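You operate a simulated robot arm through the tools that you are given. There is no shell and no other tool. Be economical: measure what you need, move in short steps, check, and stop when the job is done.

You are at the controls of a simulated two-armed robot. One attempt, no reset.

## Task
Close up: blower off, speed switch on LOW, rework carton closed and slid to the fence.
Where things are to end (x, y in the base frame): rework carton within 0.03 m of [-0.28, 1.09].

It is judged by the outcome, as a careful person would: the job done as asked, and still so three seconds after it is handed in. It fails if anything else is knocked over, pushed out of place, dropped, spilled or broken.

## Robot
Two 7-joint arms with two-finger parallel grippers on one trunk, on a base that drives. Base frame: it is fixed to the floor where the robot stands at the start and does not move with it; the origin is under the middle of the robot, x ahead of it, y to its left, z up. Units: m, degrees, N and s.
The left shoulder is at the start at [0.052, 0.174, 1.26], the right one opposite. With the tool pointing down near the work surface each hand reaches from about 0.1 to 0.64 m from the robot's upright axis, wherever it stands, measured 20 degrees to its own side. Places, roughly: back flap of the rework carton [0, 0.9, 0.9]; blower button [0.5, 0, 0.9]; blower speed switch [0.6, 0.1, 0.9]; front flap of the rework carton [-0.2, 0.8, 0.9]. Payload 3.6 kg a hand.
The tool frame of a hand sits at the grasp point between the pads (the TCP): z along the fingers, y along the line on which they close. The tips reach 0.03 m beyond it. The gripper opens to 0.11 m. The fingers are 0.02 m wide and 0.01 m thick; the gripper's body (0.048 by 0.112 m) begins 0.055 m behind the TCP.
Orientation is told as [roll, pitch, yaw] about the base's x, y, z axes, in that order, counted from this pose: with the fingers straight down and closing along the base's y, the tool's x points along the base's -x, its y along +y and its z along -z.

## Interface
- The arms move only by the tool drive_tool. It takes "left_rows", "right_rows" or both (then of equal length, played together; a hand with none holds still); each is a list of rows, each a list of 7 numbers: the shift along the base's x, y, z in cm, then the turn, a rotation vector about the base's x, y, z in degrees, then the closure, from 0 (fully open) to 1 (shut). In form: [[x, y, z, ax, ay, az, fingers], ...]. A call has 1 to 12 rows; each row shifts and turns the commanded pose from where the row before left it. Each row takes 0.2 s and may step no farther than 0.05 m and 8.6 degrees from the row before; otherwise, or with a gripper value out of range, the whole call is refused. Where a pose cannot be reached the arm comes as near as it can. A force on the tool above 70 N (or 10 N above the force at the start of the call, whichever is more), or a blocked arm, ends the call early, and 0.2 s more pass. The fingers move at their own pace (about 0.153 m/s each) and stop on an object; they squeeze with about 20 N. The grip force told is the motor's: it shows also when the fingers shut on nothing. Time passes only in rows, and 0.2 s behind the last, so rows that do not move let the fingers close. The reply holds the time, the measured pose of the TCP, the force on the tool along the base axes, the opening and the grip force, in the units named above and with some noise, with the torque about the TCP (base axes, N m) and any sound that the robot's microphone picked up, and new pictures: "show" is both (left out), scene, wrist or none (wrist: the cameras of the hands that moved).
- Cameras (640 x 400 px; columns grow to the right, rows downward): "scene" is now at [0.0975, 0.0745, 1.4342]; the picture's right is [0.80, -0.60, -0.00], its down [-0.38, -0.51, -0.78] and it looks along [0.46, 0.62, -0.63] (base axes); focal length 214 px, centre (320, 200). "left" rides on the left gripper at [0.072, -0.017, -0.103] in its tool frame; the picture's right is [0.23, 0.97, 0.00], its down [-0.76, 0.18, -0.62] and it looks along [-0.61, 0.14, 0.78] (tool axes); focal length 222 px, centre (320, 200). "right" rides on the right gripper at [0.072, 0.017, -0.103] in its tool frame; the picture's right is [-0.23, 0.97, 0.00], its down [-0.76, -0.18, -0.62] and it looks along [-0.61, -0.14, 0.78] (tool axes); focal length 222 px, centre (320, 200).
- move_column(by): slides the trunk up (or, below 0, down) by that many m; the arms and the scene camera ride with it, the base frame stays. It gives what a move gives, with no picture.
- base_move(legs): drives the robot by 1 to 6 legs, each [ahead, left, turn to the left] in m, m and degrees, along the robot's own axes; the way and the turn of a leg run together, so that a leg with both is an arc; at most 1.5 m and 180 degrees a leg. The arms and the cameras ride along, it lands a little off, and it stops where it bumps. It gives what a move gives, and a new picture of the scene camera.
- aim_head(pan, tilt): turns the head with the scene camera to pan (to the left, within 86 degrees either way) and tilt (down, from -29 to 69), counted from straight ahead of the robot. It gives what a move gives, and a new picture of the scene camera.
- pixel_to_xyz(camera, pixels): for up to 12 pixels [column, row] of the newest picture of that camera ("zoom" is the newest enlarged one), the place [x, y, z] in the base frame of the surface seen there, good to about 0.002 m, but the place of the scene camera against the robot may be out by one fixed shift of up to 0.012 m in any direction. No time passes.
- zoom(camera, box): a new picture of the part [left, top, right, bottom] of that camera's present view, enlarged. No time passes.
- hand_in(): hands the job in; it is judged then, once.

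Work in short steps. Measure before you move; look again where a grasp or a placing could have gone wrong, and mend it. You have 80 turns and 260 pictures in all, those below and enlarged ones among them. Open the grippers and draw the arms clear of the work before you hand the job in, unless the task says otherwise; then end with one line.

The tools are called after "Emit:" by a JSON object that holds its "api" and its "payload". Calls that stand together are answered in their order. drive_tool: Moves the arms, as the interface text tells. Its arguments: {"type":"object","properties":{"left_rows":{"type":"array"},"right_rows":{"type":"array"},"show":{"type":"string","enum":["both","scene","wrist","none"]}},"required":[]} The other tools are called the same way: move_column (by) slides the trunk up or down; base_move (legs) drives the base; aim_head (pan, tilt) turns the head that bears the scene camera; pixel_to_xyz (camera, pixels) gives the place of the surface under pixels of a picture; zoom (camera, box) takes an enlarged picture of a part of a camera's view; hand_in () hands the job in.

At the start:

```text
time: 0.0
left_eef_pos: [0.3382, 0.4138, 1.2195]
left_orientation: [0.0, 0.1, 0.1]
left_wrist_force: [-0.2, 0.6, 0.3]
left_moment: [-0.01, 0.02, -0.03]
left_width: 0.1101
left_grasp_force: 0.0
right_eef_pos: [0.4111, 0.0149, 1.2069]
right_orientation: [0.1, 0.0, -0.1]
right_wrist_force: [-0.2, 0.2, 0.0]
right_moment: [0.0, 0.0, -0.02]
right_width: 0.11
right_grasp_force: 0.0
trunk travel left (down, up): [-0.375, 0.388]
robot x, y, heading: [0.0011, 0.0042, -0.0]
head pan, tilt: [53.4, 39.0]
```

scene: 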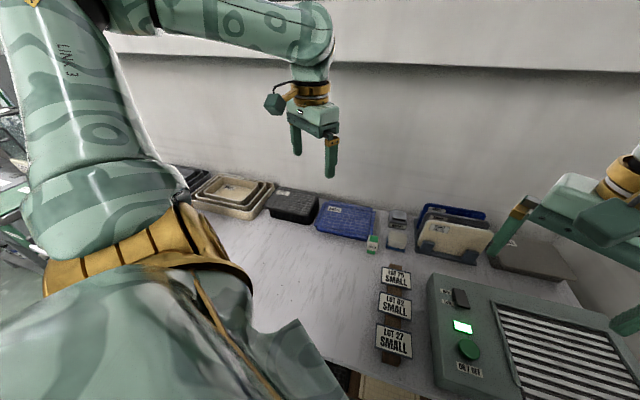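
right: 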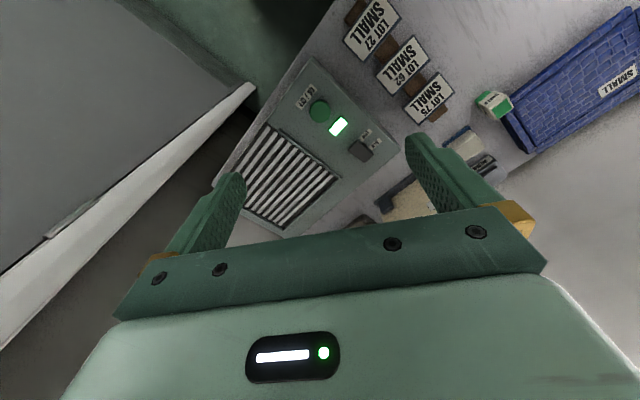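
left: 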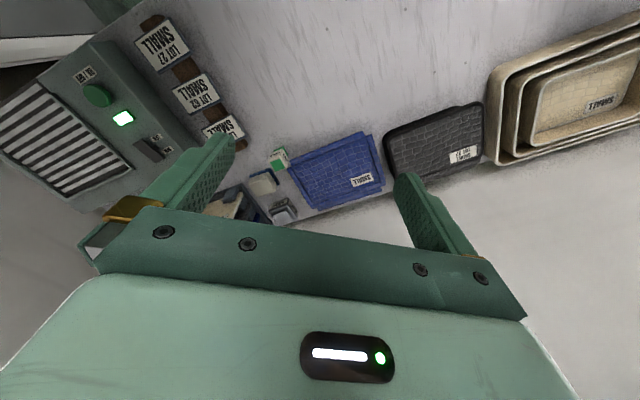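

The scene shows the blower with a lit lamp (463,327), green button (468,348) and switch (460,298). I zoom in on the panel and measure it.

Emit:
{"api": "zoom", "payload": {"camera": "scene", "box": [420, 265, 540, 395]}}

Emit:
{"api": "zoom", "payload": {"camera": "right", "box": [280, 70, 400, 170]}}

Emit:
{"api": "pixel_to_xyz", "payload": {"camera": "scene", "pixels": [[468, 346], [463, 327], [460, 298], [460, 290], [461, 306], [450, 310], [480, 320], [445, 380]]}}

Emit:
{"api": "pixel_to_xyz", "payload": {"camera": "right", "pixels": [[320, 110], [338, 126], [362, 150], [355, 142], [370, 155]]}}

```text
3.08 times, centred on (480, 330) of scene
```

zoom: 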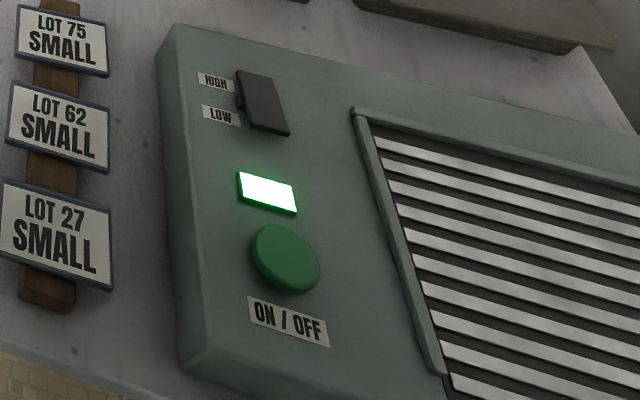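

```text
4.00 times, centred on (340, 120) of right
```

zoom: 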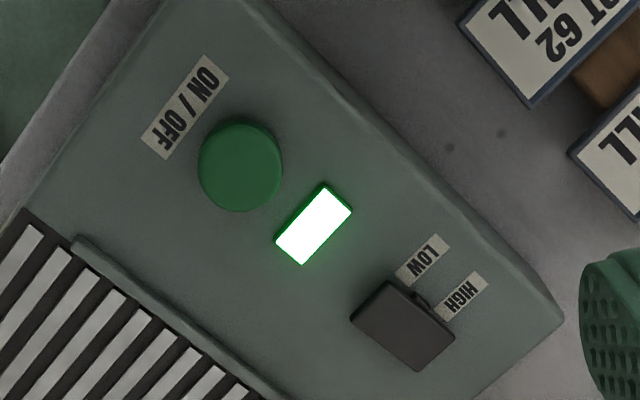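

```text
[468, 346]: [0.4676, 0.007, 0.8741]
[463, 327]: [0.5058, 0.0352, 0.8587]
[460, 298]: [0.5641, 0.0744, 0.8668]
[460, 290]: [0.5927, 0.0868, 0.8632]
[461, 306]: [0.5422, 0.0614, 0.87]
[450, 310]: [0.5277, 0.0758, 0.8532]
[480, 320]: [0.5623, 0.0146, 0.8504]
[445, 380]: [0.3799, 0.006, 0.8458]
```

```text
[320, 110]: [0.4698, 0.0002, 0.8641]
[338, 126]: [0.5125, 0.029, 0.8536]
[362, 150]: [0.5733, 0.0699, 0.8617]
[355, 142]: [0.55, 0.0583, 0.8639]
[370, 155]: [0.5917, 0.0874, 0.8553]
```

The rocker's LOW end reads about 6-8 mm higher than its HIGH end, so it seems to be on HIGH now. Next I look at the carton on the left.

Emit:
{"api": "aim_head", "payload": {"pan": 86, "tilt": 35}}

```text
time: 1.0
left_eef_pos: [0.3372, 0.4121, 1.2186]
left_orientation: [0.0, 0.1, -0.1]
left_wrist_force: [-0.1, 0.2, 0.1]
left_moment: [0.0, -0.04, 0.02]
left_width: 0.1099
left_grasp_force: 0.1
right_eef_pos: [0.4118, 0.0138, 1.2067]
right_orientation: [0.0, 0.2, 0.0]
right_wrist_force: [0.0, -0.5, -0.9]
right_moment: [0.01, -0.02, -0.01]
right_width: 0.1102
right_grasp_force: 0.1
trunk travel left (down, up): [-0.375, 0.388]
robot x, y, heading: [0.0018, 0.0022, 0.0]
head pan, tilt: [85.9, 35.0]
```

scene: 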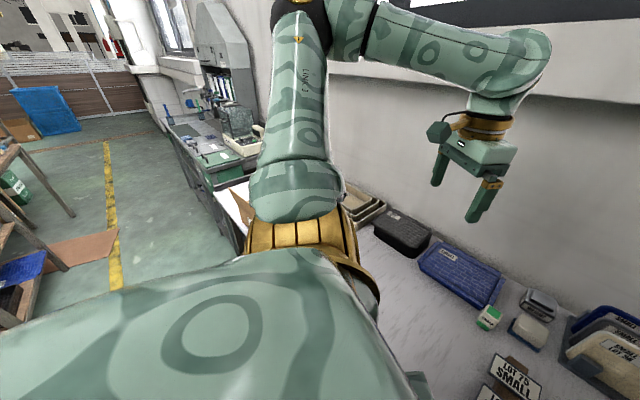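

The carton hides behind the left arm, so I do the blower first. I bring the right hand, closed, above the button at about (0.470, 0.002), tips well clear.

Emit:
{"api": "drive_tool", "payload": {"right_rows": [[1, -0.2, -4, 0, 0, 0, 1], [1, -0.2, -4, 0, 0, 0, 1], [1, -0.2, -4, 0, 0, 0, 1], [1, -0.2, -4, 0, 0, 0, 1], [1, -0.2, -4, 0, 0, 0, 1], [0.8, -0.2, -2, 0, 0, 0, 1], [0, 0, 0, 0, 0, 0, 1]], "show": "wrist"}}

```text
time: 2.6
left_eef_pos: [0.3377, 0.4123, 1.2193]
left_orientation: [0.0, 0.0, 0.0]
left_wrist_force: [-0.4, -0.7, 1.0]
left_moment: [0.0, 0.0, 0.0]
left_width: 0.1101
left_grasp_force: 0.2
right_eef_pos: [0.4686, 0.0028, 0.9863]
right_orientation: [0.0, 0.1, 0.0]
right_wrist_force: [0.5, 0.1, 0.6]
right_moment: [0.03, 0.0, 0.03]
right_width: 0.0003
right_grasp_force: 20.1
trunk travel left (down, up): [-0.375, 0.388]
robot x, y, heading: [0.0015, 0.0012, 0.1]
head pan, tilt: [85.9, 35.0]
```

right: 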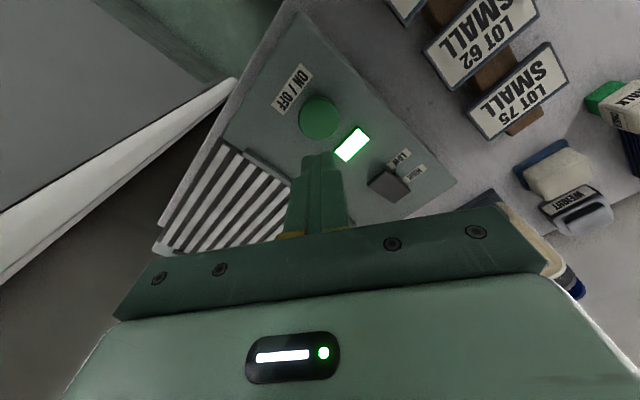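

The fingers seem near the button; I measure the button and switch in this closer picture.

Emit:
{"api": "pixel_to_xyz", "payload": {"camera": "right", "pixels": [[318, 117], [303, 117], [335, 117], [318, 103], [322, 155], [390, 183], [378, 180], [402, 186], [390, 172], [375, 165], [352, 145]]}}

Emit:
{"api": "zoom", "payload": {"camera": "right", "box": [280, 80, 440, 220]}}

```text
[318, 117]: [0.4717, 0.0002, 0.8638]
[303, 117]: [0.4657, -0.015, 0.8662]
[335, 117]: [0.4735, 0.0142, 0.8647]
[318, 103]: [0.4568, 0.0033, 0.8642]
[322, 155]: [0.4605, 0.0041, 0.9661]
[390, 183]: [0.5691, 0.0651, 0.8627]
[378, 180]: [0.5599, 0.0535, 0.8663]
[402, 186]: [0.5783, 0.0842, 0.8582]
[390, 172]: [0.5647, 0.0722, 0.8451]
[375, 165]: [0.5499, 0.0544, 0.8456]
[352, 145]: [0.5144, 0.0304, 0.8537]
```

```text
2.86 times, centred on (360, 150) of right
```

zoom: 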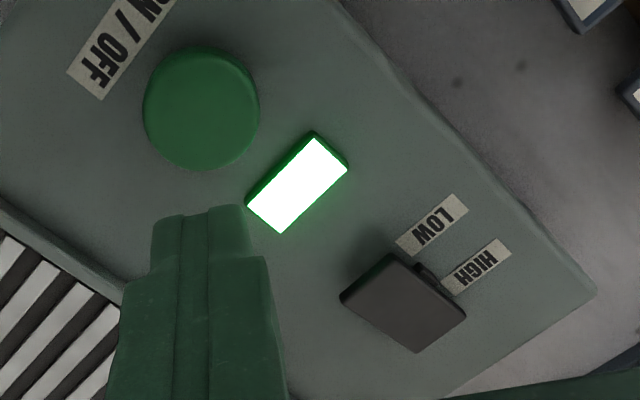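

Button centre is (0.471, 0.000) with its top at z 0.864, so contact is at TCP z≈0.894. I press about 6 mm once and withdraw.

Emit:
{"api": "drive_tool", "payload": {"right_rows": [[0.2, -0.3, -4, 0, 0, 0, 1], [0, 0, -4, 0, 0, 0, 1], [0, 0, -1, 0, 0, 0, 1], [0, 0, -0.5, 0, 0, 0, 1], [0, 0, -0.3, 0, 0, 0, 1], [0, 0, 0, 0, 0, 0, 1]], "show": "wrist"}}

```text
time: 4.0
left_eef_pos: [0.3365, 0.4118, 1.2193]
left_orientation: [0.0, 0.0, 0.0]
left_wrist_force: [0.3, -0.3, 0.4]
left_moment: [0.0, -0.03, 0.03]
left_width: 0.1099
left_grasp_force: 0.1
right_eef_pos: [0.4698, -0.0007, 0.8901]
right_orientation: [0.1, -0.1, 0.0]
right_wrist_force: [0.0, -1.2, 18.9]
right_moment: [-0.03, -0.03, 0.01]
right_width: 0.0001
right_grasp_force: 20.1
trunk travel left (down, up): [-0.375, 0.388]
robot x, y, heading: [0.0006, -0.0047, -0.1]
head pan, tilt: [85.9, 35.0]
heard: click
```

right: 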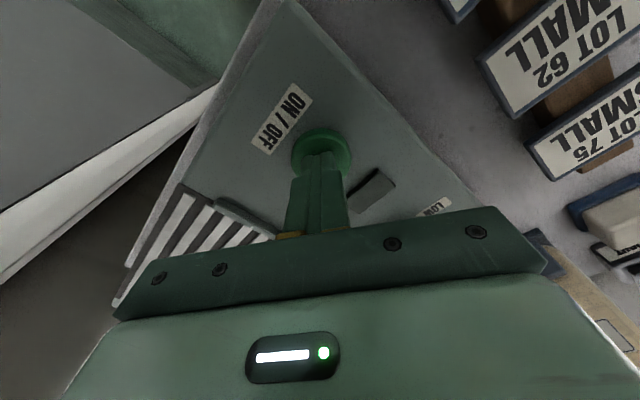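

A click and the lamp is dark: blower off. I lift and move over the LOW end of the rocker at about (0.557, 0.052), then look.

Emit:
{"api": "drive_tool", "payload": {"right_rows": [[0, 0, 3, 0, 0, 0, 1], [0, 0, 4, 0, 0, 0, 1], [3, 1.8, 0, 0, 0, 0, 1], [3, 1.8, 0, 0, 0, 0, 1], [2.6, 1.7, 0, 0, 0, 0, 1], [0, 0, 0, 0, 0, 0, 1]], "show": "wrist"}}

Emit:
{"api": "zoom", "payload": {"camera": "right", "box": [220, 40, 420, 240]}}

```text
time: 5.4
left_eef_pos: [0.3379, 0.4103, 1.2183]
left_orientation: [0.1, -0.1, 0.0]
left_wrist_force: [-0.5, 0.0, 0.0]
left_moment: [0.01, -0.01, 0.02]
left_width: 0.11
left_grasp_force: 0.0
right_eef_pos: [0.5569, 0.0516, 0.9579]
right_orientation: [0.1, 0.1, 0.2]
right_wrist_force: [-0.2, -1.2, -0.8]
right_moment: [0.0, 0.02, 0.0]
right_width: 0.0002
right_grasp_force: 20.0
trunk travel left (down, up): [-0.375, 0.388]
robot x, y, heading: [0.0026, -0.0044, -0.1]
head pan, tilt: [85.9, 35.0]
```

right: 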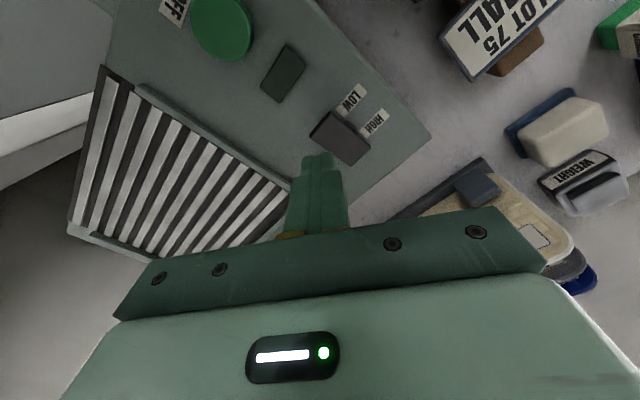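

```text
2.00 times, centred on (320, 140) of right
```

zoom: 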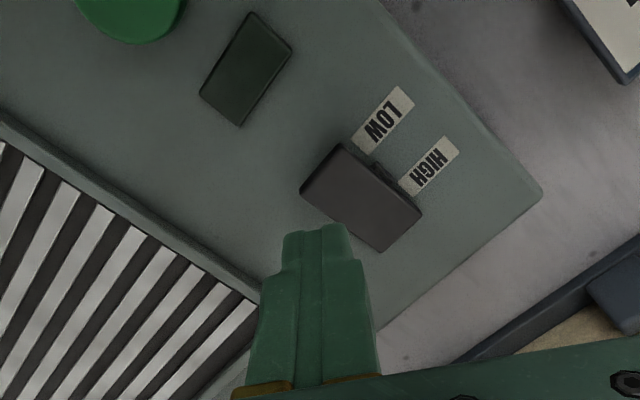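

I measure the rocker's corners before pressing.

Emit:
{"api": "pixel_to_xyz", "payload": {"camera": "right", "pixels": [[331, 114], [313, 133], [326, 126], [341, 137], [354, 148], [366, 146], [352, 162]]}}

```text
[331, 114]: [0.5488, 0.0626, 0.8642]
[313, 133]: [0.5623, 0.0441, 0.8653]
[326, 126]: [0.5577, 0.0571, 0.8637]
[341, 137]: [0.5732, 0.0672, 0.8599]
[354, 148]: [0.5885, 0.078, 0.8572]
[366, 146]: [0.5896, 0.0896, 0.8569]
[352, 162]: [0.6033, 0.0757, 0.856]
```

The LOW edge's middle is (0.556, 0.054), z 0.865. I press at (0.560, 0.056) down by about 8 mm.

Emit:
{"api": "drive_tool", "payload": {"right_rows": [[0.3, 0.4, -4, 0, 0, 0, 1], [0, 0, -2, 0, 0, 0, 1], [0, 0, -0.5, 0, 0, 0, 1], [0, 0, -0.4, 0, 0, 0, 1], [0, 0, -0.3, 0, 0, 0, 1], [0, 0, 0, 0, 0, 0, 1]], "show": "wrist"}}

```text
time: 6.8
left_eef_pos: [0.337, 0.4129, 1.2193]
left_orientation: [0.0, -0.2, 0.0]
left_wrist_force: [0.0, 0.2, 0.2]
left_moment: [0.01, 0.03, -0.02]
left_width: 0.1103
left_grasp_force: 0.0
right_eef_pos: [0.5504, 0.0454, 0.8877]
right_orientation: [-0.1, -0.1, 0.1]
right_wrist_force: [2.6, -0.8, 10.6]
right_moment: [0.1, -0.14, -0.02]
right_width: 0.0
right_grasp_force: 19.5
right hand out of reach, approached as far as the arm can: row 1, 3
trunk travel left (down, up): [-0.375, 0.388]
robot x, y, heading: [0.003, 0.0006, -0.0]
head pan, tilt: [85.9, 35.0]
```

right: 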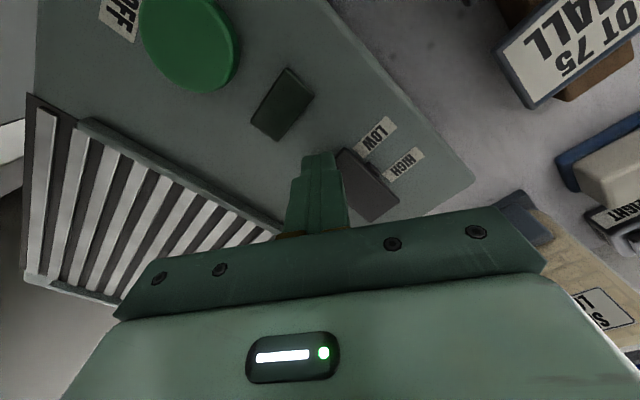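

The arm ran out of reach at (0.550, 0.045) with no click. I lift clear, then lower the trunk 0.12 m for more reach while lifting the hands.

Emit:
{"api": "drive_tool", "payload": {"right_rows": [[0, 0, 4, 0, 0, 0, 1], [-2, 0, 5, 0, 0, 0, 1], [-2, 0, 5, 0, 0, 0, 1], [-2, 0, 5, 0, 0, 0, 1], [0, 0, 0, 0, 0, 0, 1]], "show": "none"}}

Emit:
{"api": "move_column", "payload": {"by": -0.12}}

Emit:
{"api": "aim_head", "payload": {"pan": 20, "tilt": 50}}

```text
refused: row 2 steps farther than a row can; nothing moved
```

```text
time: 7.2
left_eef_pos: [0.333, 0.4088, 1.2112]
left_orientation: [0.1, -0.2, -0.1]
left_wrist_force: [0.5, 0.0, -0.2]
left_moment: [0.03, 0.0, 0.0]
left_width: 0.1101
left_grasp_force: 0.1
right_eef_pos: [0.5495, 0.0449, 0.885]
right_orientation: [0.4, -0.5, -0.2]
right_wrist_force: [-27.2, -12.1, 38.3]
right_moment: [0.02, 0.44, 0.14]
right_width: 0.0
right_grasp_force: 19.6
trunk travel left (down, up): [-0.365, 0.398]
robot x, y, heading: [-0.0017, -0.0011, -0.3]
head pan, tilt: [85.9, 35.0]
stopped: the force on the tool passed its limit at 90 N (the readings are from after the stop); the commanded pose is now the measured one
```

```text
time: 8.6
left_eef_pos: [0.3319, 0.4105, 1.2119]
left_orientation: [0.1, -0.2, 0.0]
left_wrist_force: [0.0, 0.3, 0.7]
left_moment: [0.03, -0.01, 0.01]
left_width: 0.1101
left_grasp_force: 0.0
right_eef_pos: [0.5502, 0.0459, 0.8871]
right_orientation: [0.2, -0.9, -0.1]
right_wrist_force: [-21.4, -7.7, 48.9]
right_moment: [0.19, 0.19, 0.13]
right_width: 0.0
right_grasp_force: 19.7
trunk travel left (down, up): [-0.365, 0.398]
robot x, y, heading: [0.0008, -0.0023, -0.0]
head pan, tilt: [20.0, 50.0]
```

scene: 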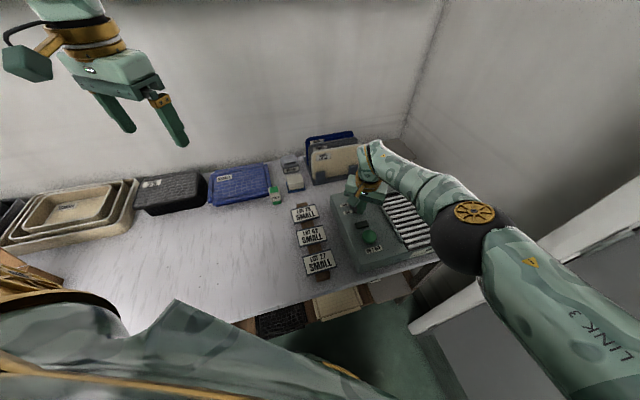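

The lift was refused (step too long) and the trunk then pushed the hand onto the panel, stopping at the force limit. I lift the hand now with smaller steps.

Emit:
{"api": "drive_tool", "payload": {"right_rows": [[0, 0, 3, 0, 0, 0, 1], [0, 0, 4, 0, 0, 0, 1], [-2, 0, 4, 0, 0, 0, 1], [-2, 0, 4, 0, 0, 0, 1], [-2, 0, 4, 0, 0, 0, 1], [0, 0, 0, 0, 0, 0, 1]], "show": "both"}}

```text
time: 10.0
left_eef_pos: [0.3386, 0.4109, 1.2085]
left_orientation: [0.0, 0.1, 0.1]
left_wrist_force: [0.1, 0.2, 0.0]
left_moment: [-0.03, 0.01, 0.02]
left_width: 0.1098
left_grasp_force: 0.0
right_eef_pos: [0.4938, 0.0466, 1.0722]
right_orientation: [0.2, -0.5, -0.1]
right_wrist_force: [-0.1, -0.1, -0.3]
right_moment: [0.01, -0.03, 0.0]
right_width: 0.0
right_grasp_force: 20.1
trunk travel left (down, up): [-0.365, 0.398]
robot x, y, heading: [-0.0008, 0.001, 0.1]
head pan, tilt: [20.0, 50.0]
```

scene: 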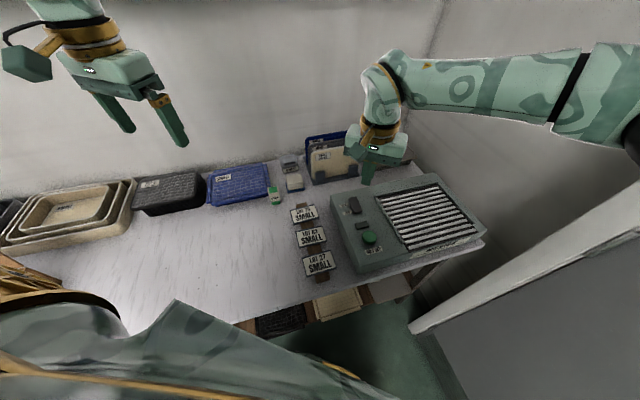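
right: 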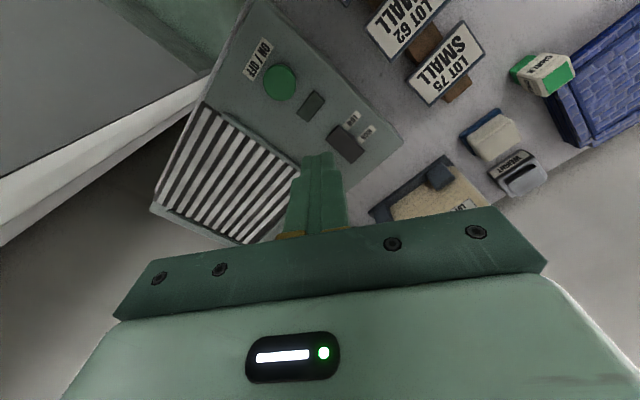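

Lifted free. I zoom in and recheck the rocker heights, and that the blower did not shift.

Emit:
{"api": "zoom", "payload": {"camera": "right", "box": [240, 40, 420, 180]}}

Emit:
{"api": "pixel_to_xyz", "payload": {"camera": "right", "pixels": [[280, 82], [333, 133], [341, 138], [347, 143], [358, 148], [337, 128]]}}

```text
2.86 times, centred on (330, 110) of right
```

zoom: 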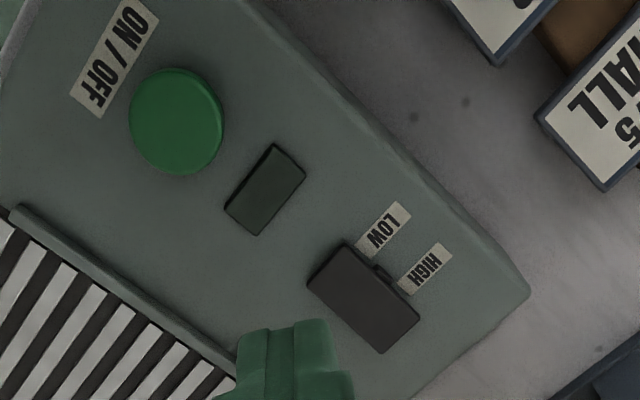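

```text
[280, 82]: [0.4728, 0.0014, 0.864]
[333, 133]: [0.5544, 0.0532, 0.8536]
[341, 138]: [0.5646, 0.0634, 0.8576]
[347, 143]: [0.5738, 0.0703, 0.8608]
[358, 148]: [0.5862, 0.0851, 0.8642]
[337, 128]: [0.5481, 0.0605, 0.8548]
```

The LOW end is now down (0.854 against 0.864), so the switch sits on LOW, and the button reads the same place as before. I pull the right hand in and aim the head left to see the carton.

Emit:
{"api": "drive_tool", "payload": {"right_rows": [[-2, -1, 4, 0, 0, 0, 1], [-3, -2, 3, 0, 0, 0, 1], [-3, -2, 3, 0, 0, 0, 1], [-3, -2, 2, 0, 0, 0, 1], [-3, -2, 2, 0, 0, 0, 1], [0, 0, 0, 0, 0, 0, 1]], "left_rows": [[-3, 0, 2, 0, 0, 0, 0], [-3, 0, 2, 0, 0, 0, 0], [-3, 0, 1, 0, 0, 0, 0], [-3, 0, 1, 0, 0, 0, 0], [-3, 0, 1, 0, 0, 0, 0], [0, 0, 0, 0, 0, 0, 0]], "show": "none"}}

Emit:
{"api": "aim_head", "payload": {"pan": 70, "tilt": 45}}

```text
time: 11.4
left_eef_pos: [0.1956, 0.4258, 1.234]
left_orientation: [0.2, -0.1, -0.1]
left_wrist_force: [0.7, -0.2, 0.4]
left_moment: [0.01, 0.02, -0.01]
left_width: 0.1099
left_grasp_force: 0.1
left hand out of reach, approached as far as the arm can: row 3, 4, 5
right_eef_pos: [0.3552, -0.0429, 1.2122]
right_orientation: [0.1, -0.4, -0.1]
right_wrist_force: [0.9, 0.9, -0.1]
right_moment: [0.02, 0.02, -0.02]
right_width: 0.0
right_grasp_force: 19.9
trunk travel left (down, up): [-0.365, 0.398]
robot x, y, heading: [-0.0004, 0.0003, 0.1]
head pan, tilt: [20.0, 50.0]
```

```text
time: 12.6
left_eef_pos: [0.1942, 0.4254, 1.2356]
left_orientation: [0.2, -0.1, -0.1]
left_wrist_force: [-0.4, 0.0, -0.8]
left_moment: [0.01, 0.04, 0.02]
left_width: 0.11
left_grasp_force: 0.0
right_eef_pos: [0.3532, -0.0432, 1.2104]
right_orientation: [0.1, -0.5, -0.1]
right_wrist_force: [-0.6, -0.4, -0.2]
right_moment: [-0.03, 0.0, 0.01]
right_width: 0.0003
right_grasp_force: 19.5
trunk travel left (down, up): [-0.365, 0.398]
robot x, y, heading: [-0.0015, 0.0032, -0.1]
head pan, tilt: [70.0, 45.0]
```

scene: 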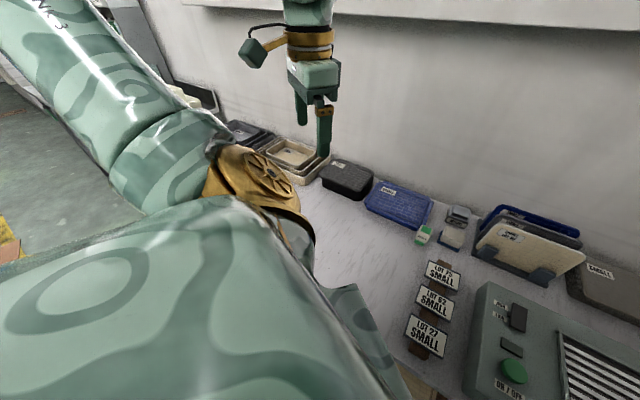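

The left arm hides the carton. I measure bench and wall points to plan how the base should turn and slide along the bench.

Emit:
{"api": "pixel_to_xyz", "payload": {"camera": "scene", "pixels": [[440, 190], [560, 245], [240, 100], [370, 280], [410, 375], [320, 245], [290, 155], [350, 180], [245, 130], [435, 280]]}}

```text
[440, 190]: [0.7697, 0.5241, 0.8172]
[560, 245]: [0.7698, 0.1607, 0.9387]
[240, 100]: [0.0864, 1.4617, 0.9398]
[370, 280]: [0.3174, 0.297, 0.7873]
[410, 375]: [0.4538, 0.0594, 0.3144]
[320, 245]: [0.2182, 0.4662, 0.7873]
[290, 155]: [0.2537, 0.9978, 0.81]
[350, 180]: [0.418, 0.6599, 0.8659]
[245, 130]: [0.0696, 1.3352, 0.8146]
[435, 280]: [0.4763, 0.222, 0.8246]
```

The bench runs along about (-0.59, 0.81) and the robot should face it at heading ≈36°. I turn 36° in place and look.

Emit:
{"api": "base_move", "payload": {"legs": [[0, 0, 36]]}}

```text
time: 14.7
left_eef_pos: [-0.0923, 0.4588, 1.2345]
left_orientation: [0.2, -0.1, 36.0]
left_wrist_force: [0.3, -0.2, 0.0]
left_moment: [-0.01, 0.02, 0.01]
left_width: 0.1097
left_grasp_force: 0.0
right_eef_pos: [0.3113, 0.1727, 1.2098]
right_orientation: [0.1, -0.5, 35.8]
right_wrist_force: [0.5, 0.6, -0.1]
right_moment: [-0.03, 0.02, 0.02]
right_width: 0.0
right_grasp_force: 20.5
trunk travel left (down, up): [-0.365, 0.398]
robot x, y, heading: [0.0, -0.0015, 35.8]
head pan, tilt: [70.0, 45.0]
```

scene: 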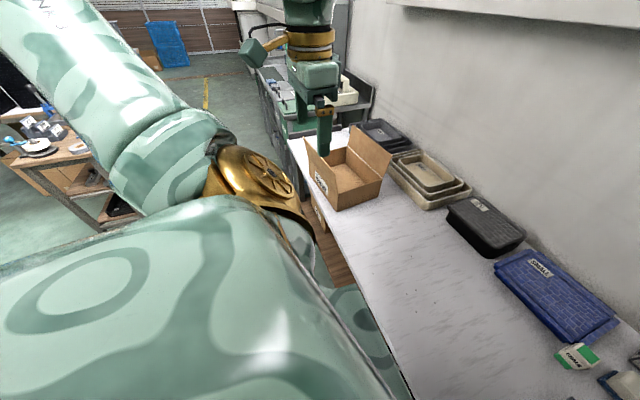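

The carton is visible at (345,180). I check the distance to the cart on the left and the carton's place before driving.

Emit:
{"api": "pixel_to_xyz", "payload": {"camera": "scene", "pixels": [[85, 155], [90, 178], [345, 175], [305, 145], [337, 210], [382, 178], [388, 150], [350, 130], [335, 265], [110, 225], [275, 90], [245, 55]]}}

Emit:
{"api": "zoom", "payload": {"camera": "scene", "box": [240, 60, 440, 260]}}

```text
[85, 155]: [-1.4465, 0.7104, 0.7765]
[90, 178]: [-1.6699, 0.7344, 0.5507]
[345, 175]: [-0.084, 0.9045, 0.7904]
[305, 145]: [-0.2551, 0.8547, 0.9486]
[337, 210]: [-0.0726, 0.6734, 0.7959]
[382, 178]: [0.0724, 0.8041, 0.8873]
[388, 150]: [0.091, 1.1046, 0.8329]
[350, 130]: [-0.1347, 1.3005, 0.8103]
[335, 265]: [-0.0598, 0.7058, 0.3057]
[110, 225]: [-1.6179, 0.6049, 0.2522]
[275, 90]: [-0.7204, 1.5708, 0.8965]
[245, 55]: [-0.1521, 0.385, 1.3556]
```

```text
2.00 times, centred on (340, 160) of scene
```

zoom: 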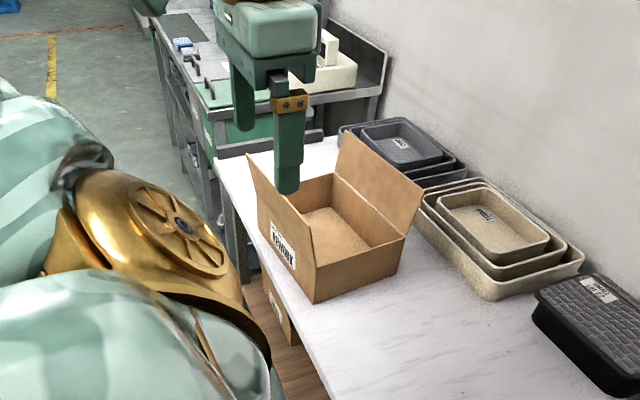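

The cart is far off (t≈1.43, n≈-0.75), so the way is clear. I drive 0.70 m left along the bench to stand before the carton.

Emit:
{"api": "base_move", "payload": {"legs": [[0, 0.35, 0], [0, 0.35, 0]]}}

Emit:
{"api": "aim_head", "payload": {"pan": 15, "tilt": 62}}

```text
time: 18.8
left_eef_pos: [-0.5022, 1.0302, 1.234]
left_orientation: [0.2, -0.1, 35.7]
left_wrist_force: [0.4, 0.0, 0.6]
left_moment: [-0.02, -0.03, 0.0]
left_width: 0.1103
left_grasp_force: 0.1
right_eef_pos: [-0.0982, 0.7427, 1.2106]
right_orientation: [0.1, -0.5, 35.6]
right_wrist_force: [-0.1, 0.5, 0.4]
right_moment: [-0.01, 0.01, -0.01]
right_width: 0.0001
right_grasp_force: 20.4
trunk travel left (down, up): [-0.365, 0.398]
robot x, y, heading: [-0.4098, 0.5669, 35.7]
head pan, tilt: [70.0, 45.0]
```

scene: 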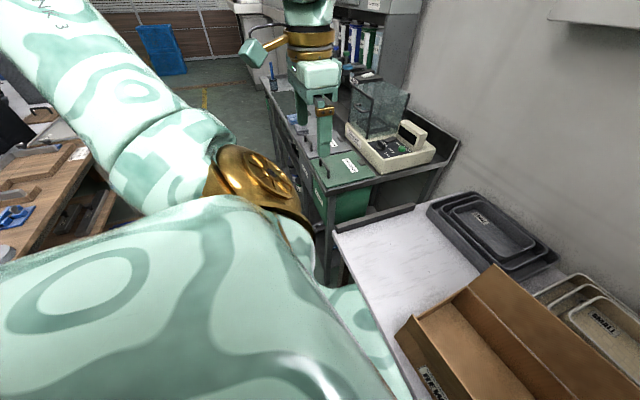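

```text
time: 20.1
left_eef_pos: [-0.5018, 1.0298, 1.2352]
left_orientation: [0.2, -0.1, 35.7]
left_wrist_force: [0.3, -0.3, -0.4]
left_moment: [0.0, -0.02, -0.01]
left_width: 0.1098
left_grasp_force: 0.0
right_eef_pos: [-0.0983, 0.7418, 1.2103]
right_orientation: [0.2, -0.5, 35.6]
right_wrist_force: [-0.7, 0.7, -0.6]
right_moment: [0.02, 0.0, 0.01]
right_width: 0.0
right_grasp_force: 20.0
trunk travel left (down, up): [-0.365, 0.398]
robot x, y, heading: [-0.409, 0.5682, 35.8]
head pan, tilt: [15.0, 62.0]
```

scene: 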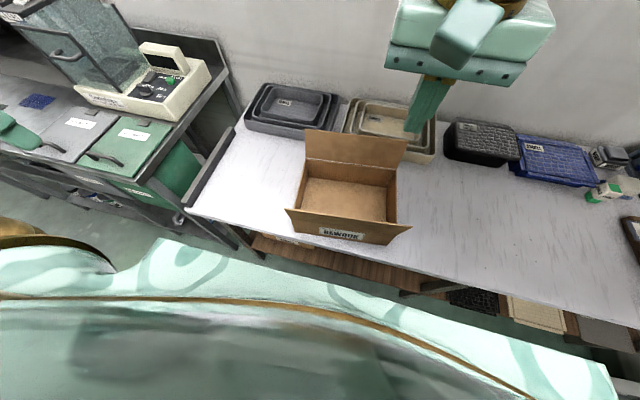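

Now the carton and the fence (dark strip near (208,168)) are well in view. I zoom and measure corners and flaps.

Emit:
{"api": "zoom", "payload": {"camera": "scene", "box": [180, 70, 460, 260]}}

Emit:
{"api": "pixel_to_xyz", "payload": {"camera": "scene", "pixels": [[345, 200], [288, 210], [408, 228], [295, 229], [388, 243], [306, 132], [406, 141], [306, 162], [396, 172], [348, 147], [345, 230], [345, 170]]}}

Emit:
{"api": "pixel_to_xyz", "payload": {"camera": "scene", "pixels": [[302, 190], [391, 200], [206, 180], [225, 140], [188, 208], [340, 120], [330, 115], [250, 125], [270, 133], [375, 125], [230, 225], [430, 160]]}}

```text
2.11 times, centred on (320, 165) of scene
```

zoom: 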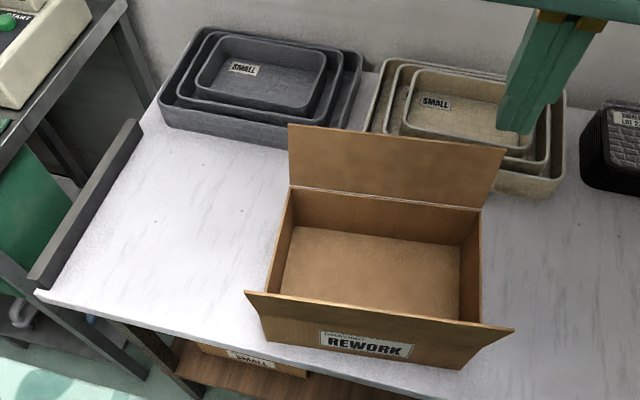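

```text
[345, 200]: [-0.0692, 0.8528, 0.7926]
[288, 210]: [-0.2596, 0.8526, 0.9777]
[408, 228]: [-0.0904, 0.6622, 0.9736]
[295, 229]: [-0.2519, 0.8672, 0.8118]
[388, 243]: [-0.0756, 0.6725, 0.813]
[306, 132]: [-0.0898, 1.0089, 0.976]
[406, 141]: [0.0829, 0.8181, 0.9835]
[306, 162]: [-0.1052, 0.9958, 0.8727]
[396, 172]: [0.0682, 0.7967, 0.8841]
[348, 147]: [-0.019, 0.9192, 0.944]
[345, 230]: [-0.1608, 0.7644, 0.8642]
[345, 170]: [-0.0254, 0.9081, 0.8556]
```

```text
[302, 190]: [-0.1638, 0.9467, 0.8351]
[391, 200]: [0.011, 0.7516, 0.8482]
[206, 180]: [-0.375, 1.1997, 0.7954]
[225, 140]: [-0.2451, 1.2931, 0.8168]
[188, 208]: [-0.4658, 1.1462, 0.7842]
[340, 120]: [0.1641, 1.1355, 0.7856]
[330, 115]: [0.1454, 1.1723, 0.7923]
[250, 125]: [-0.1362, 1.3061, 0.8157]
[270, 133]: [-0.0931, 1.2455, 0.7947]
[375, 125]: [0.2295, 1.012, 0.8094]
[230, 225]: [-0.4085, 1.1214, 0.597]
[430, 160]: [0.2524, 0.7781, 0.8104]
```

Carton: about 0.26 × 0.19 m, top z≈0.875, centre ≈(-0.09, 0.83), flaps near-vertical up to z≈0.98; the needed slide is ~0.32 m along the bench toward the fence. I bring the left hand (closed) high behind the back flap at ≈(0.01, 0.99) while easing the right hand aside.

Emit:
{"api": "drive_tool", "payload": {"left_rows": [[4.6, -0.3, -1, 0, 0, 0, 1], [4.6, -0.3, -1, 0, 0, 0, 1], [4.6, -0.3, -1, 0, 0, 0, 1], [4.6, -0.3, -1, 0, 0, 0, 1], [4.6, -0.3, -1, 0, 0, 0, 1], [4.6, -0.3, -1, 0, 0, 0, 1], [4.6, -0.3, -1, 0, 0, 0, 1], [4.6, -0.3, -1, 0, 0, 0, 1], [4.6, -0.3, -1, 0, 0, 0, 1], [4.6, -0.3, -1, 0, 0, 0, 1], [4.6, -0.3, -1, 0, 0, 0, 1], [0, 0, 0, 0, 0, 0, 1]], "right_rows": [[0.2, -1.1, 0, 0, 0, 0, 1], [0.2, -1.1, 0, 0, 0, 0, 1], [0.2, -1.1, 0, 0, 0, 0, 1], [0.2, -1.1, 0, 0, 0, 0, 1], [0.2, -1.1, 0, 0, 0, 0, 1], [0.2, -1.1, 0, 0, 0, 0, 1], [0.2, -1.1, 0, 0, 0, 0, 1], [0.2, -1.1, 0, 0, 0, 0, 1], [0.2, -1.1, 0, 0, 0, 0, 1], [0.2, -1.1, 0, 0, 0, 0, 1], [0.2, -1.1, 0, 0, 0, 0, 1], [0, 0, 0, 0, 0, 0, 1]], "show": "both"}}

```text
time: 22.7
left_eef_pos: [-0.0958, 1.0149, 1.1298]
left_orientation: [0.2, -0.2, 35.7]
left_wrist_force: [0.6, 0.7, 0.2]
left_moment: [0.01, 0.0, 0.01]
left_width: 0.0
left_grasp_force: 20.0
left hand out of reach, approached as far as the arm can: row 9, 10, 11
right_eef_pos: [-0.076, 0.6214, 1.2104]
right_orientation: [0.2, -0.5, 35.6]
right_wrist_force: [-0.8, -0.3, 0.5]
right_moment: [0.01, -0.02, 0.01]
right_width: 0.0
right_grasp_force: 20.1
trunk travel left (down, up): [-0.365, 0.398]
robot x, y, heading: [-0.4076, 0.5675, 35.4]
head pan, tilt: [15.0, 62.0]
```

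scene: 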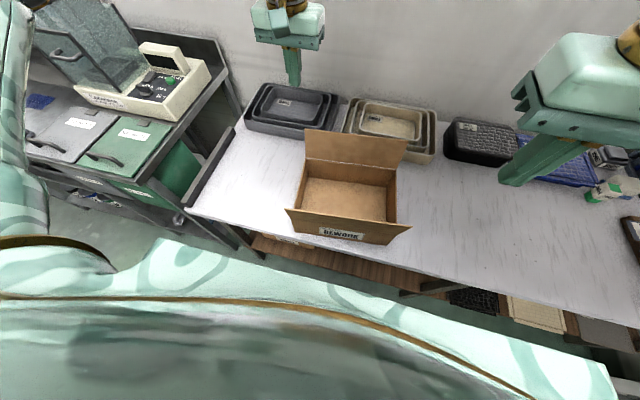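
right: 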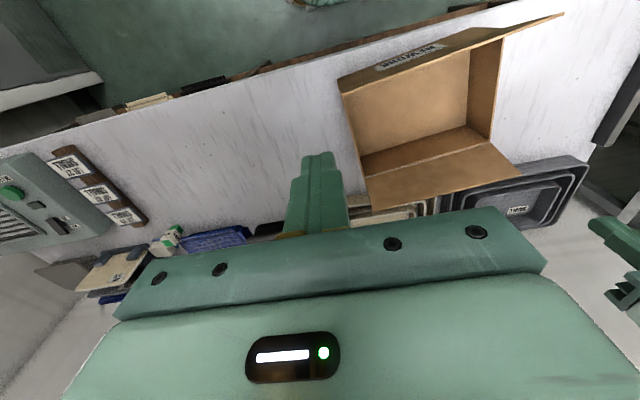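
left: 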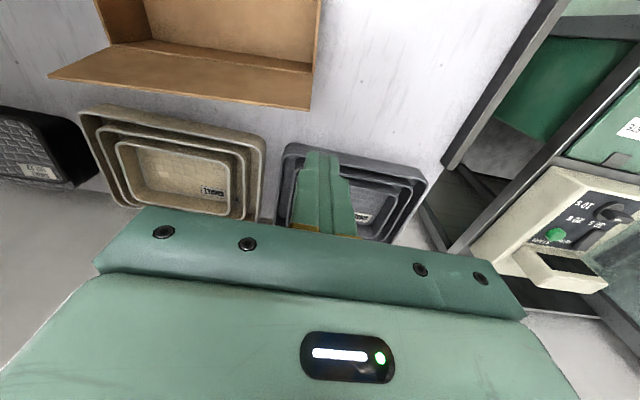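

The left hand stopped short at reach: with the tool pointing down the wrist sits high, so a higher trunk gives more reach. I raise the trunk 0.2 m (nothing is touching) .

Emit:
{"api": "move_column", "payload": {"by": 0.2}}

```text
time: 24.9
left_eef_pos: [-0.1135, 1.0033, 1.3677]
left_orientation: [0.0, -4.4, 35.7]
left_wrist_force: [0.0, 1.2, -0.8]
left_moment: [-0.03, 0.0, 0.0]
left_width: 0.0
left_grasp_force: 20.0
right_eef_pos: [-0.0749, 0.6224, 1.4119]
right_orientation: [0.3, -0.5, 35.6]
right_wrist_force: [0.0, 0.1, -0.5]
right_moment: [0.01, -0.01, 0.02]
right_width: 0.0
right_grasp_force: 19.9
trunk travel left (down, up): [-0.565, 0.198]
robot x, y, heading: [-0.4098, 0.5746, 35.7]
head pan, tilt: [15.0, 62.0]
```

I lower the left hand about 0.24 m straight down to see where it settles.

Emit:
{"api": "drive_tool", "payload": {"left_rows": [[0, 0, -4.8, 0, 0, 0, 1], [0, 0, -4.8, 0, 0, 0, 1], [0, 0, -4.8, 0, 0, 0, 1], [0, 0, -4.8, 0, 0, 0, 1], [0, 0, -4.8, 0, 0, 0, 1], [0, 0, 0, 0, 0, 0, 1]], "show": "none"}}

```text
time: 26.2
left_eef_pos: [-0.1787, 1.0173, 1.1673]
left_orientation: [0.1, -4.6, 35.7]
left_wrist_force: [-0.4, -0.2, -0.5]
left_moment: [0.02, -0.01, -0.02]
left_width: 0.0
left_grasp_force: 20.4
left hand out of reach, approached as far as the arm can: row 2, 3, 4, 5
right_eef_pos: [-0.076, 0.6205, 1.4106]
right_orientation: [0.2, -0.5, 35.6]
right_wrist_force: [-0.7, -0.3, 0.8]
right_moment: [-0.01, 0.0, -0.01]
right_width: 0.0
right_grasp_force: 19.3
trunk travel left (down, up): [-0.565, 0.198]
robot x, y, heading: [-0.41, 0.5718, 35.7]
head pan, tilt: [15.0, 62.0]
```

Raising did not help; the arm seems stuck in a poor posture. I bring the left hand back to its starting posture relative to the robot, ≈(-0.378, 1.106).

Emit:
{"api": "drive_tool", "payload": {"left_rows": [[-4, 1.8, 2, 0, 0, 0, 1], [-4, 1.8, 2, 0, 0, 0, 1], [-4, 1.8, 2, 0, 0, 0, 1], [-4, 1.8, 2, 0, 0, 0, 1], [-4, 1.8, 2, 0, 0, 0, 1], [0, 0, 0, 0, 0, 0, 1]], "show": "none"}}

```text
time: 27.6
left_eef_pos: [-0.3792, 1.1086, 1.2682]
left_orientation: [0.1, -4.4, 35.7]
left_wrist_force: [0.7, -0.5, 0.2]
left_moment: [0.0, 0.02, 0.0]
left_width: 0.0
left_grasp_force: 20.1
right_eef_pos: [-0.0752, 0.6228, 1.4105]
right_orientation: [0.2, -0.5, 35.6]
right_wrist_force: [0.3, -0.5, -0.1]
right_moment: [-0.01, 0.01, -0.02]
right_width: 0.0
right_grasp_force: 19.6
trunk travel left (down, up): [-0.565, 0.198]
robot x, y, heading: [-0.4148, 0.5726, 35.6]
head pan, tilt: [15.0, 62.0]
```

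It's back. I lower the trunk to its original height, then straighten the tilt.

Emit:
{"api": "move_column", "payload": {"by": -0.19}}

Emit:
{"api": "drive_tool", "payload": {"left_rows": [[0, 0, 0, -2.57, 3.57, 0, 1], [0, 0, 0, 0, 0, 0, 1]], "show": "none"}}

```text
time: 29.7
left_eef_pos: [-0.3807, 1.1073, 1.0785]
left_orientation: [0.2, -4.5, 35.7]
left_wrist_force: [0.4, 0.4, -0.3]
left_moment: [0.04, 0.01, -0.01]
left_width: 0.0001
left_grasp_force: 19.9
right_eef_pos: [-0.077, 0.6218, 1.2227]
right_orientation: [0.2, -0.5, 35.6]
right_wrist_force: [0.4, 1.0, -0.6]
right_moment: [0.02, 0.02, -0.02]
right_width: 0.0
right_grasp_force: 19.6
trunk travel left (down, up): [-0.375, 0.388]
robot x, y, heading: [-0.4096, 0.5728, 35.4]
head pan, tilt: [15.0, 62.0]
```

```text
time: 30.3
left_eef_pos: [-0.381, 1.1089, 1.0776]
left_orientation: [0.2, 0.0, 35.7]
left_wrist_force: [-0.1, 0.1, 0.5]
left_moment: [-0.01, 0.03, 0.02]
left_width: 0.0
left_grasp_force: 19.9
right_eef_pos: [-0.0777, 0.6207, 1.2214]
right_orientation: [0.2, -0.7, 35.6]
right_wrist_force: [0.2, 0.6, 0.5]
right_moment: [0.0, 0.01, -0.01]
right_width: 0.0
right_grasp_force: 19.6
trunk travel left (down, up): [-0.375, 0.388]
robot x, y, heading: [-0.4101, 0.5732, 35.7]
head pan, tilt: [15.0, 62.0]
```

Tool vertical again. I move forward and lower, to the space left-behind the carton (u≈0.58 m ahead, tips z≈0.94), past its left end.

Emit:
{"api": "drive_tool", "payload": {"left_rows": [[4.4, 0.7, -1.8, 0, 0, 0, 1], [4.4, 0.7, -1.8, 0, 0, 0, 1], [4.4, 0.7, -1.8, 0, 0, 0, 1], [4.4, 0.7, -1.8, 0, 0, 0, 1], [4.4, 0.7, -1.8, 0, 0, 0, 1], [4.4, 0.7, -1.8, 0, 0, 0, 1], [0, 0, 0, 0, 0, 0, 1]], "show": "both"}}

```text
time: 31.9
left_eef_pos: [-0.1455, 1.1436, 0.9837]
left_orientation: [0.2, -0.2, 35.7]
left_wrist_force: [0.8, -0.5, -0.2]
left_moment: [0.04, -0.03, -0.02]
left_width: 0.0002
left_grasp_force: 19.8
left hand out of reach, approached as far as the arm can: row 6
right_eef_pos: [-0.0769, 0.6202, 1.2226]
right_orientation: [0.2, -0.6, 35.5]
right_wrist_force: [0.8, 0.2, 0.7]
right_moment: [0.01, 0.02, -0.02]
right_width: 0.0
right_grasp_force: 20.0
trunk travel left (down, up): [-0.375, 0.388]
robot x, y, heading: [-0.4115, 0.5706, 35.6]
head pan, tilt: [15.0, 62.0]
```

scene: 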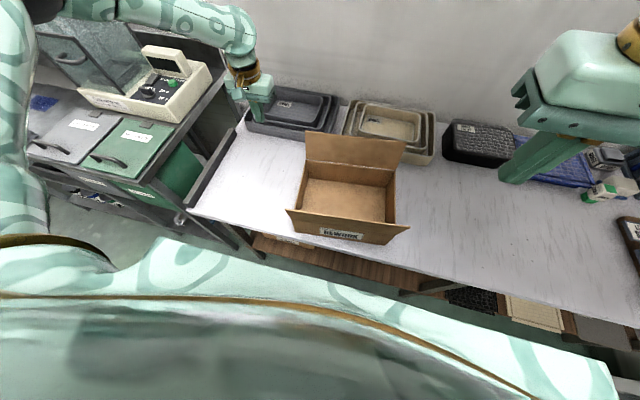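
left: 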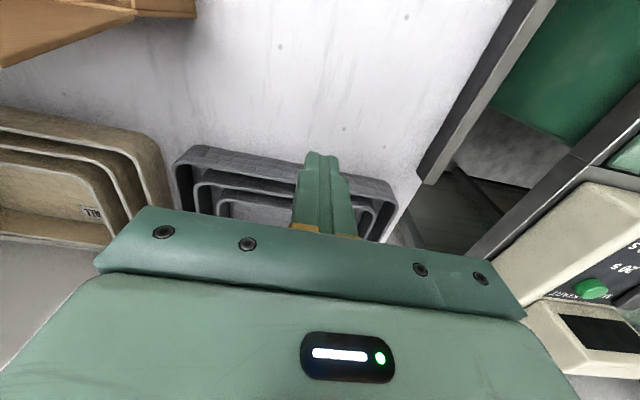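

Reach ends at about 0.55 m ahead here. I drive the base 0.06 m forward toward the bench to gain the margin; the hands are clear above the trays.

Emit:
{"api": "base_move", "payload": {"legs": [[0.06, 0, 0]]}}

```text
time: 32.9
left_eef_pos: [-0.0974, 1.1793, 0.9839]
left_orientation: [0.1, -0.1, 35.7]
left_wrist_force: [0.7, 0.6, -1.5]
left_moment: [-0.03, 0.06, -0.02]
left_width: 0.0002
left_grasp_force: 19.6
right_eef_pos: [-0.0254, 0.6576, 1.2195]
right_orientation: [0.1, -0.4, 35.6]
right_wrist_force: [0.8, 0.0, -0.9]
right_moment: [0.0, 0.0, -0.03]
right_width: 0.0002
right_grasp_force: 19.9
trunk travel left (down, up): [-0.375, 0.388]
robot x, y, heading: [-0.3664, 0.6051, 35.4]
head pan, tilt: [15.0, 62.0]
```

scene: 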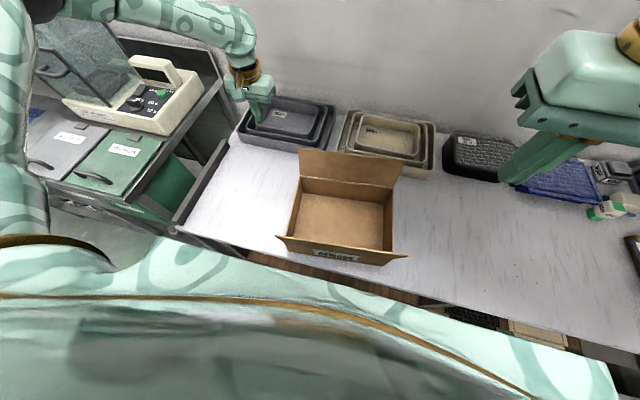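

Carton unmoved. I slide the left hand sideways behind the back flap to about t≈0.80, ~5 cm behind it.

Emit:
{"api": "drive_tool", "payload": {"left_rows": [[2.1, -3.75, -0.3, 0, 0, 0, 1], [2.1, -3.75, -0.3, 0, 0, 0, 1], [2.1, -3.75, -0.3, 0, 0, 0, 1], [2.1, -3.75, -0.3, 0, 0, 0, 1], [2.0, -3.75, -0.3, 0, 0, 0, 1], [0, 0, 0, 0, 0, 0, 1]], "show": "both"}}

```text
time: 34.3
left_eef_pos: [-0.0891, 1.011, 1.0221]
left_orientation: [0.0, -0.1, 35.7]
left_wrist_force: [-0.3, 0.6, -0.2]
left_moment: [-0.01, -0.01, -0.02]
left_width: 0.0001
left_grasp_force: 20.3
left hand out of reach, approached as far as the arm can: row 1, 2, 3, 4, 5
right_eef_pos: [-0.0274, 0.6568, 1.2214]
right_orientation: [0.2, -0.6, 35.6]
right_wrist_force: [-0.6, -0.5, 0.4]
right_moment: [-0.03, -0.01, -0.04]
right_width: 0.0001
right_grasp_force: 19.8
trunk travel left (down, up): [-0.375, 0.388]
robot x, y, heading: [-0.3609, 0.6044, 35.6]
head pan, tilt: [15.0, 62.0]
```

scene: 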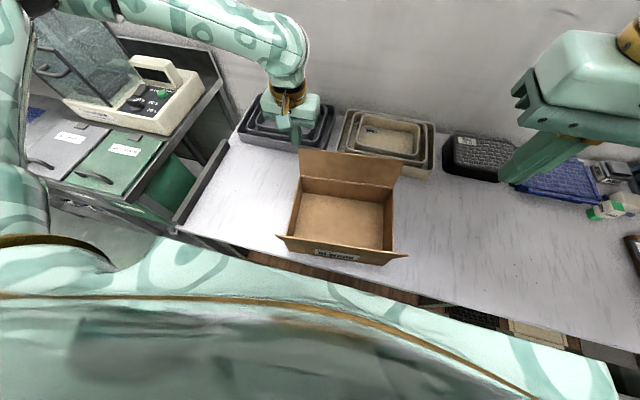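
left: 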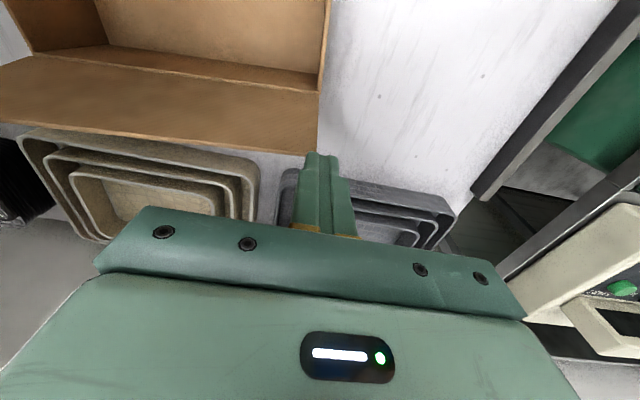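

The left arm's posture limits it here, whereas the right arm earlier reached 0.557 m straight ahead. I move the left hand back out of the way and send the right hand forward along the carton's right side, to behind the flap level.

Emit:
{"api": "drive_tool", "payload": {"left_rows": [[-1, 0.5, 4, 0, 0, 0, 1], [-3.2, 1.7, 2, 0, 0, 0, 1], [-3.9, 1.95, 0.5, 0, 0, 0, 1], [-3.9, 1.95, 0.5, 0, 0, 0, 1], [-3.9, 1.95, 0.5, 0, 0, 0, 1], [-3.9, 1.95, 0.5, 0, 0, 0, 1], [-3.9, 1.95, 0, 0, 0, 0, 1], [0, 0, 0, 0, 0, 0, 1], [0, 0, 0, 0, 0, 0, 1]], "right_rows": [[2.45, 1.75, -3.1, 0, 0, 0, 1], [2.45, 1.75, -3.1, 0, 0, 0, 1], [2.45, 1.75, -3.1, 0, 0, 0, 1], [2.45, 1.75, -3.1, 0, 0, 0, 1], [2.45, 1.75, -3.1, 0, 0, 0, 1], [2.45, 1.75, -3.1, 0, 0, 0, 1], [2.45, 1.75, -3.1, 0, 0, 0, 1], [2.45, 1.75, -3.1, 0, 0, 0, 1], [0, 0, 0, 0, 0, 0, 1]], "show": "both"}}

```text
time: 36.3
left_eef_pos: [-0.3273, 1.1293, 1.1004]
left_orientation: [0.1, -0.2, 35.7]
left_wrist_force: [-0.6, -0.1, -0.7]
left_moment: [-0.03, 0.05, 0.01]
left_width: 0.0
left_grasp_force: 20.0
right_eef_pos: [0.1683, 0.7958, 0.9736]
right_orientation: [0.2, -0.7, 35.6]
right_wrist_force: [-0.2, -0.4, 0.1]
right_moment: [0.02, -0.01, -0.01]
right_width: 0.0002
right_grasp_force: 20.3
trunk travel left (down, up): [-0.375, 0.388]
robot x, y, heading: [-0.3612, 0.6058, 35.6]
head pan, tilt: [15.0, 62.0]
```

scene: 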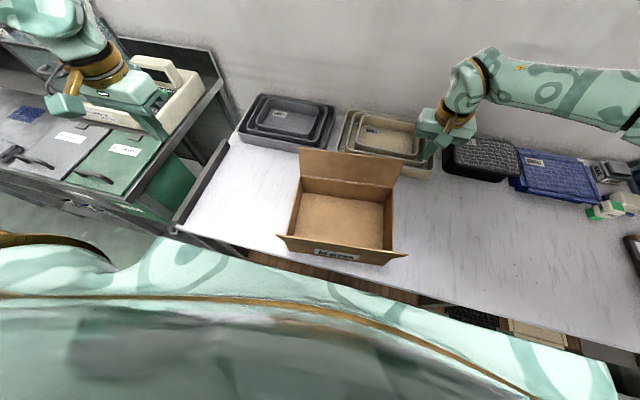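
right: 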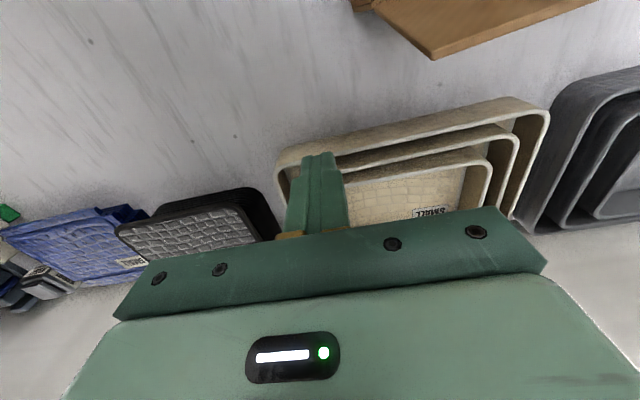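
left: 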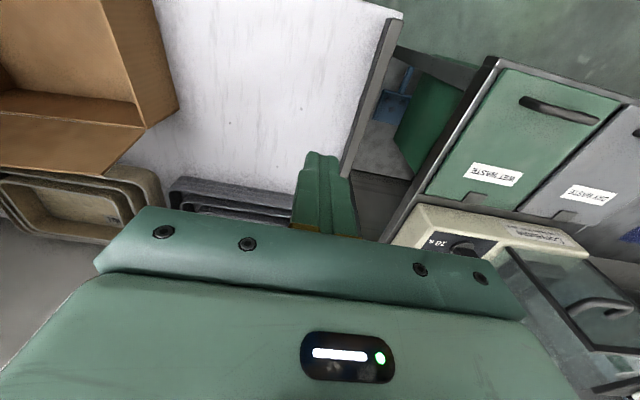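

The right hand is beside/behind the flap. I measure the flap with the wrist cameras, which carry no fixed shift.

Emit:
{"api": "pixel_to_xyz", "payload": {"camera": "right", "pixels": [[433, 56], [590, 2], [500, 30], [375, 8], [480, 112], [320, 165]]}}

Emit:
{"api": "pixel_to_xyz", "payload": {"camera": "left", "pixels": [[142, 126], [103, 175], [20, 165], [130, 100], [150, 20], [175, 105]]}}

Emit:
{"api": "pixel_to_xyz", "payload": {"camera": "scene", "pixels": [[300, 150], [403, 162], [300, 180], [393, 191], [350, 170], [278, 236], [407, 255]]}}

```text
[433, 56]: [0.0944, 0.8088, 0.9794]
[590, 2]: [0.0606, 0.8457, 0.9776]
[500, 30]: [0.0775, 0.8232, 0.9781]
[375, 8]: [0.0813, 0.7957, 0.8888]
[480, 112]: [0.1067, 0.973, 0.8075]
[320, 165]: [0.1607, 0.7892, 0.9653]
```

```text
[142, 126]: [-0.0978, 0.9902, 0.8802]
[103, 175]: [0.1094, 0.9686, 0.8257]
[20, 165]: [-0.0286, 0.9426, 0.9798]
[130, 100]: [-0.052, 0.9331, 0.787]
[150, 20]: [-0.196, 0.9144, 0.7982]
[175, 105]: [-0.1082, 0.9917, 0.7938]
```

```text
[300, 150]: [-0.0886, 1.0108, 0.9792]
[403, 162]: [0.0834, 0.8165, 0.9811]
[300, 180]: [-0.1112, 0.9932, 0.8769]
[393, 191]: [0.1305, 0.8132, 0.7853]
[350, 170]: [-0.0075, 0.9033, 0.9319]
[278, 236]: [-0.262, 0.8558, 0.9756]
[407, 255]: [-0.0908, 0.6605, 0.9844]
```

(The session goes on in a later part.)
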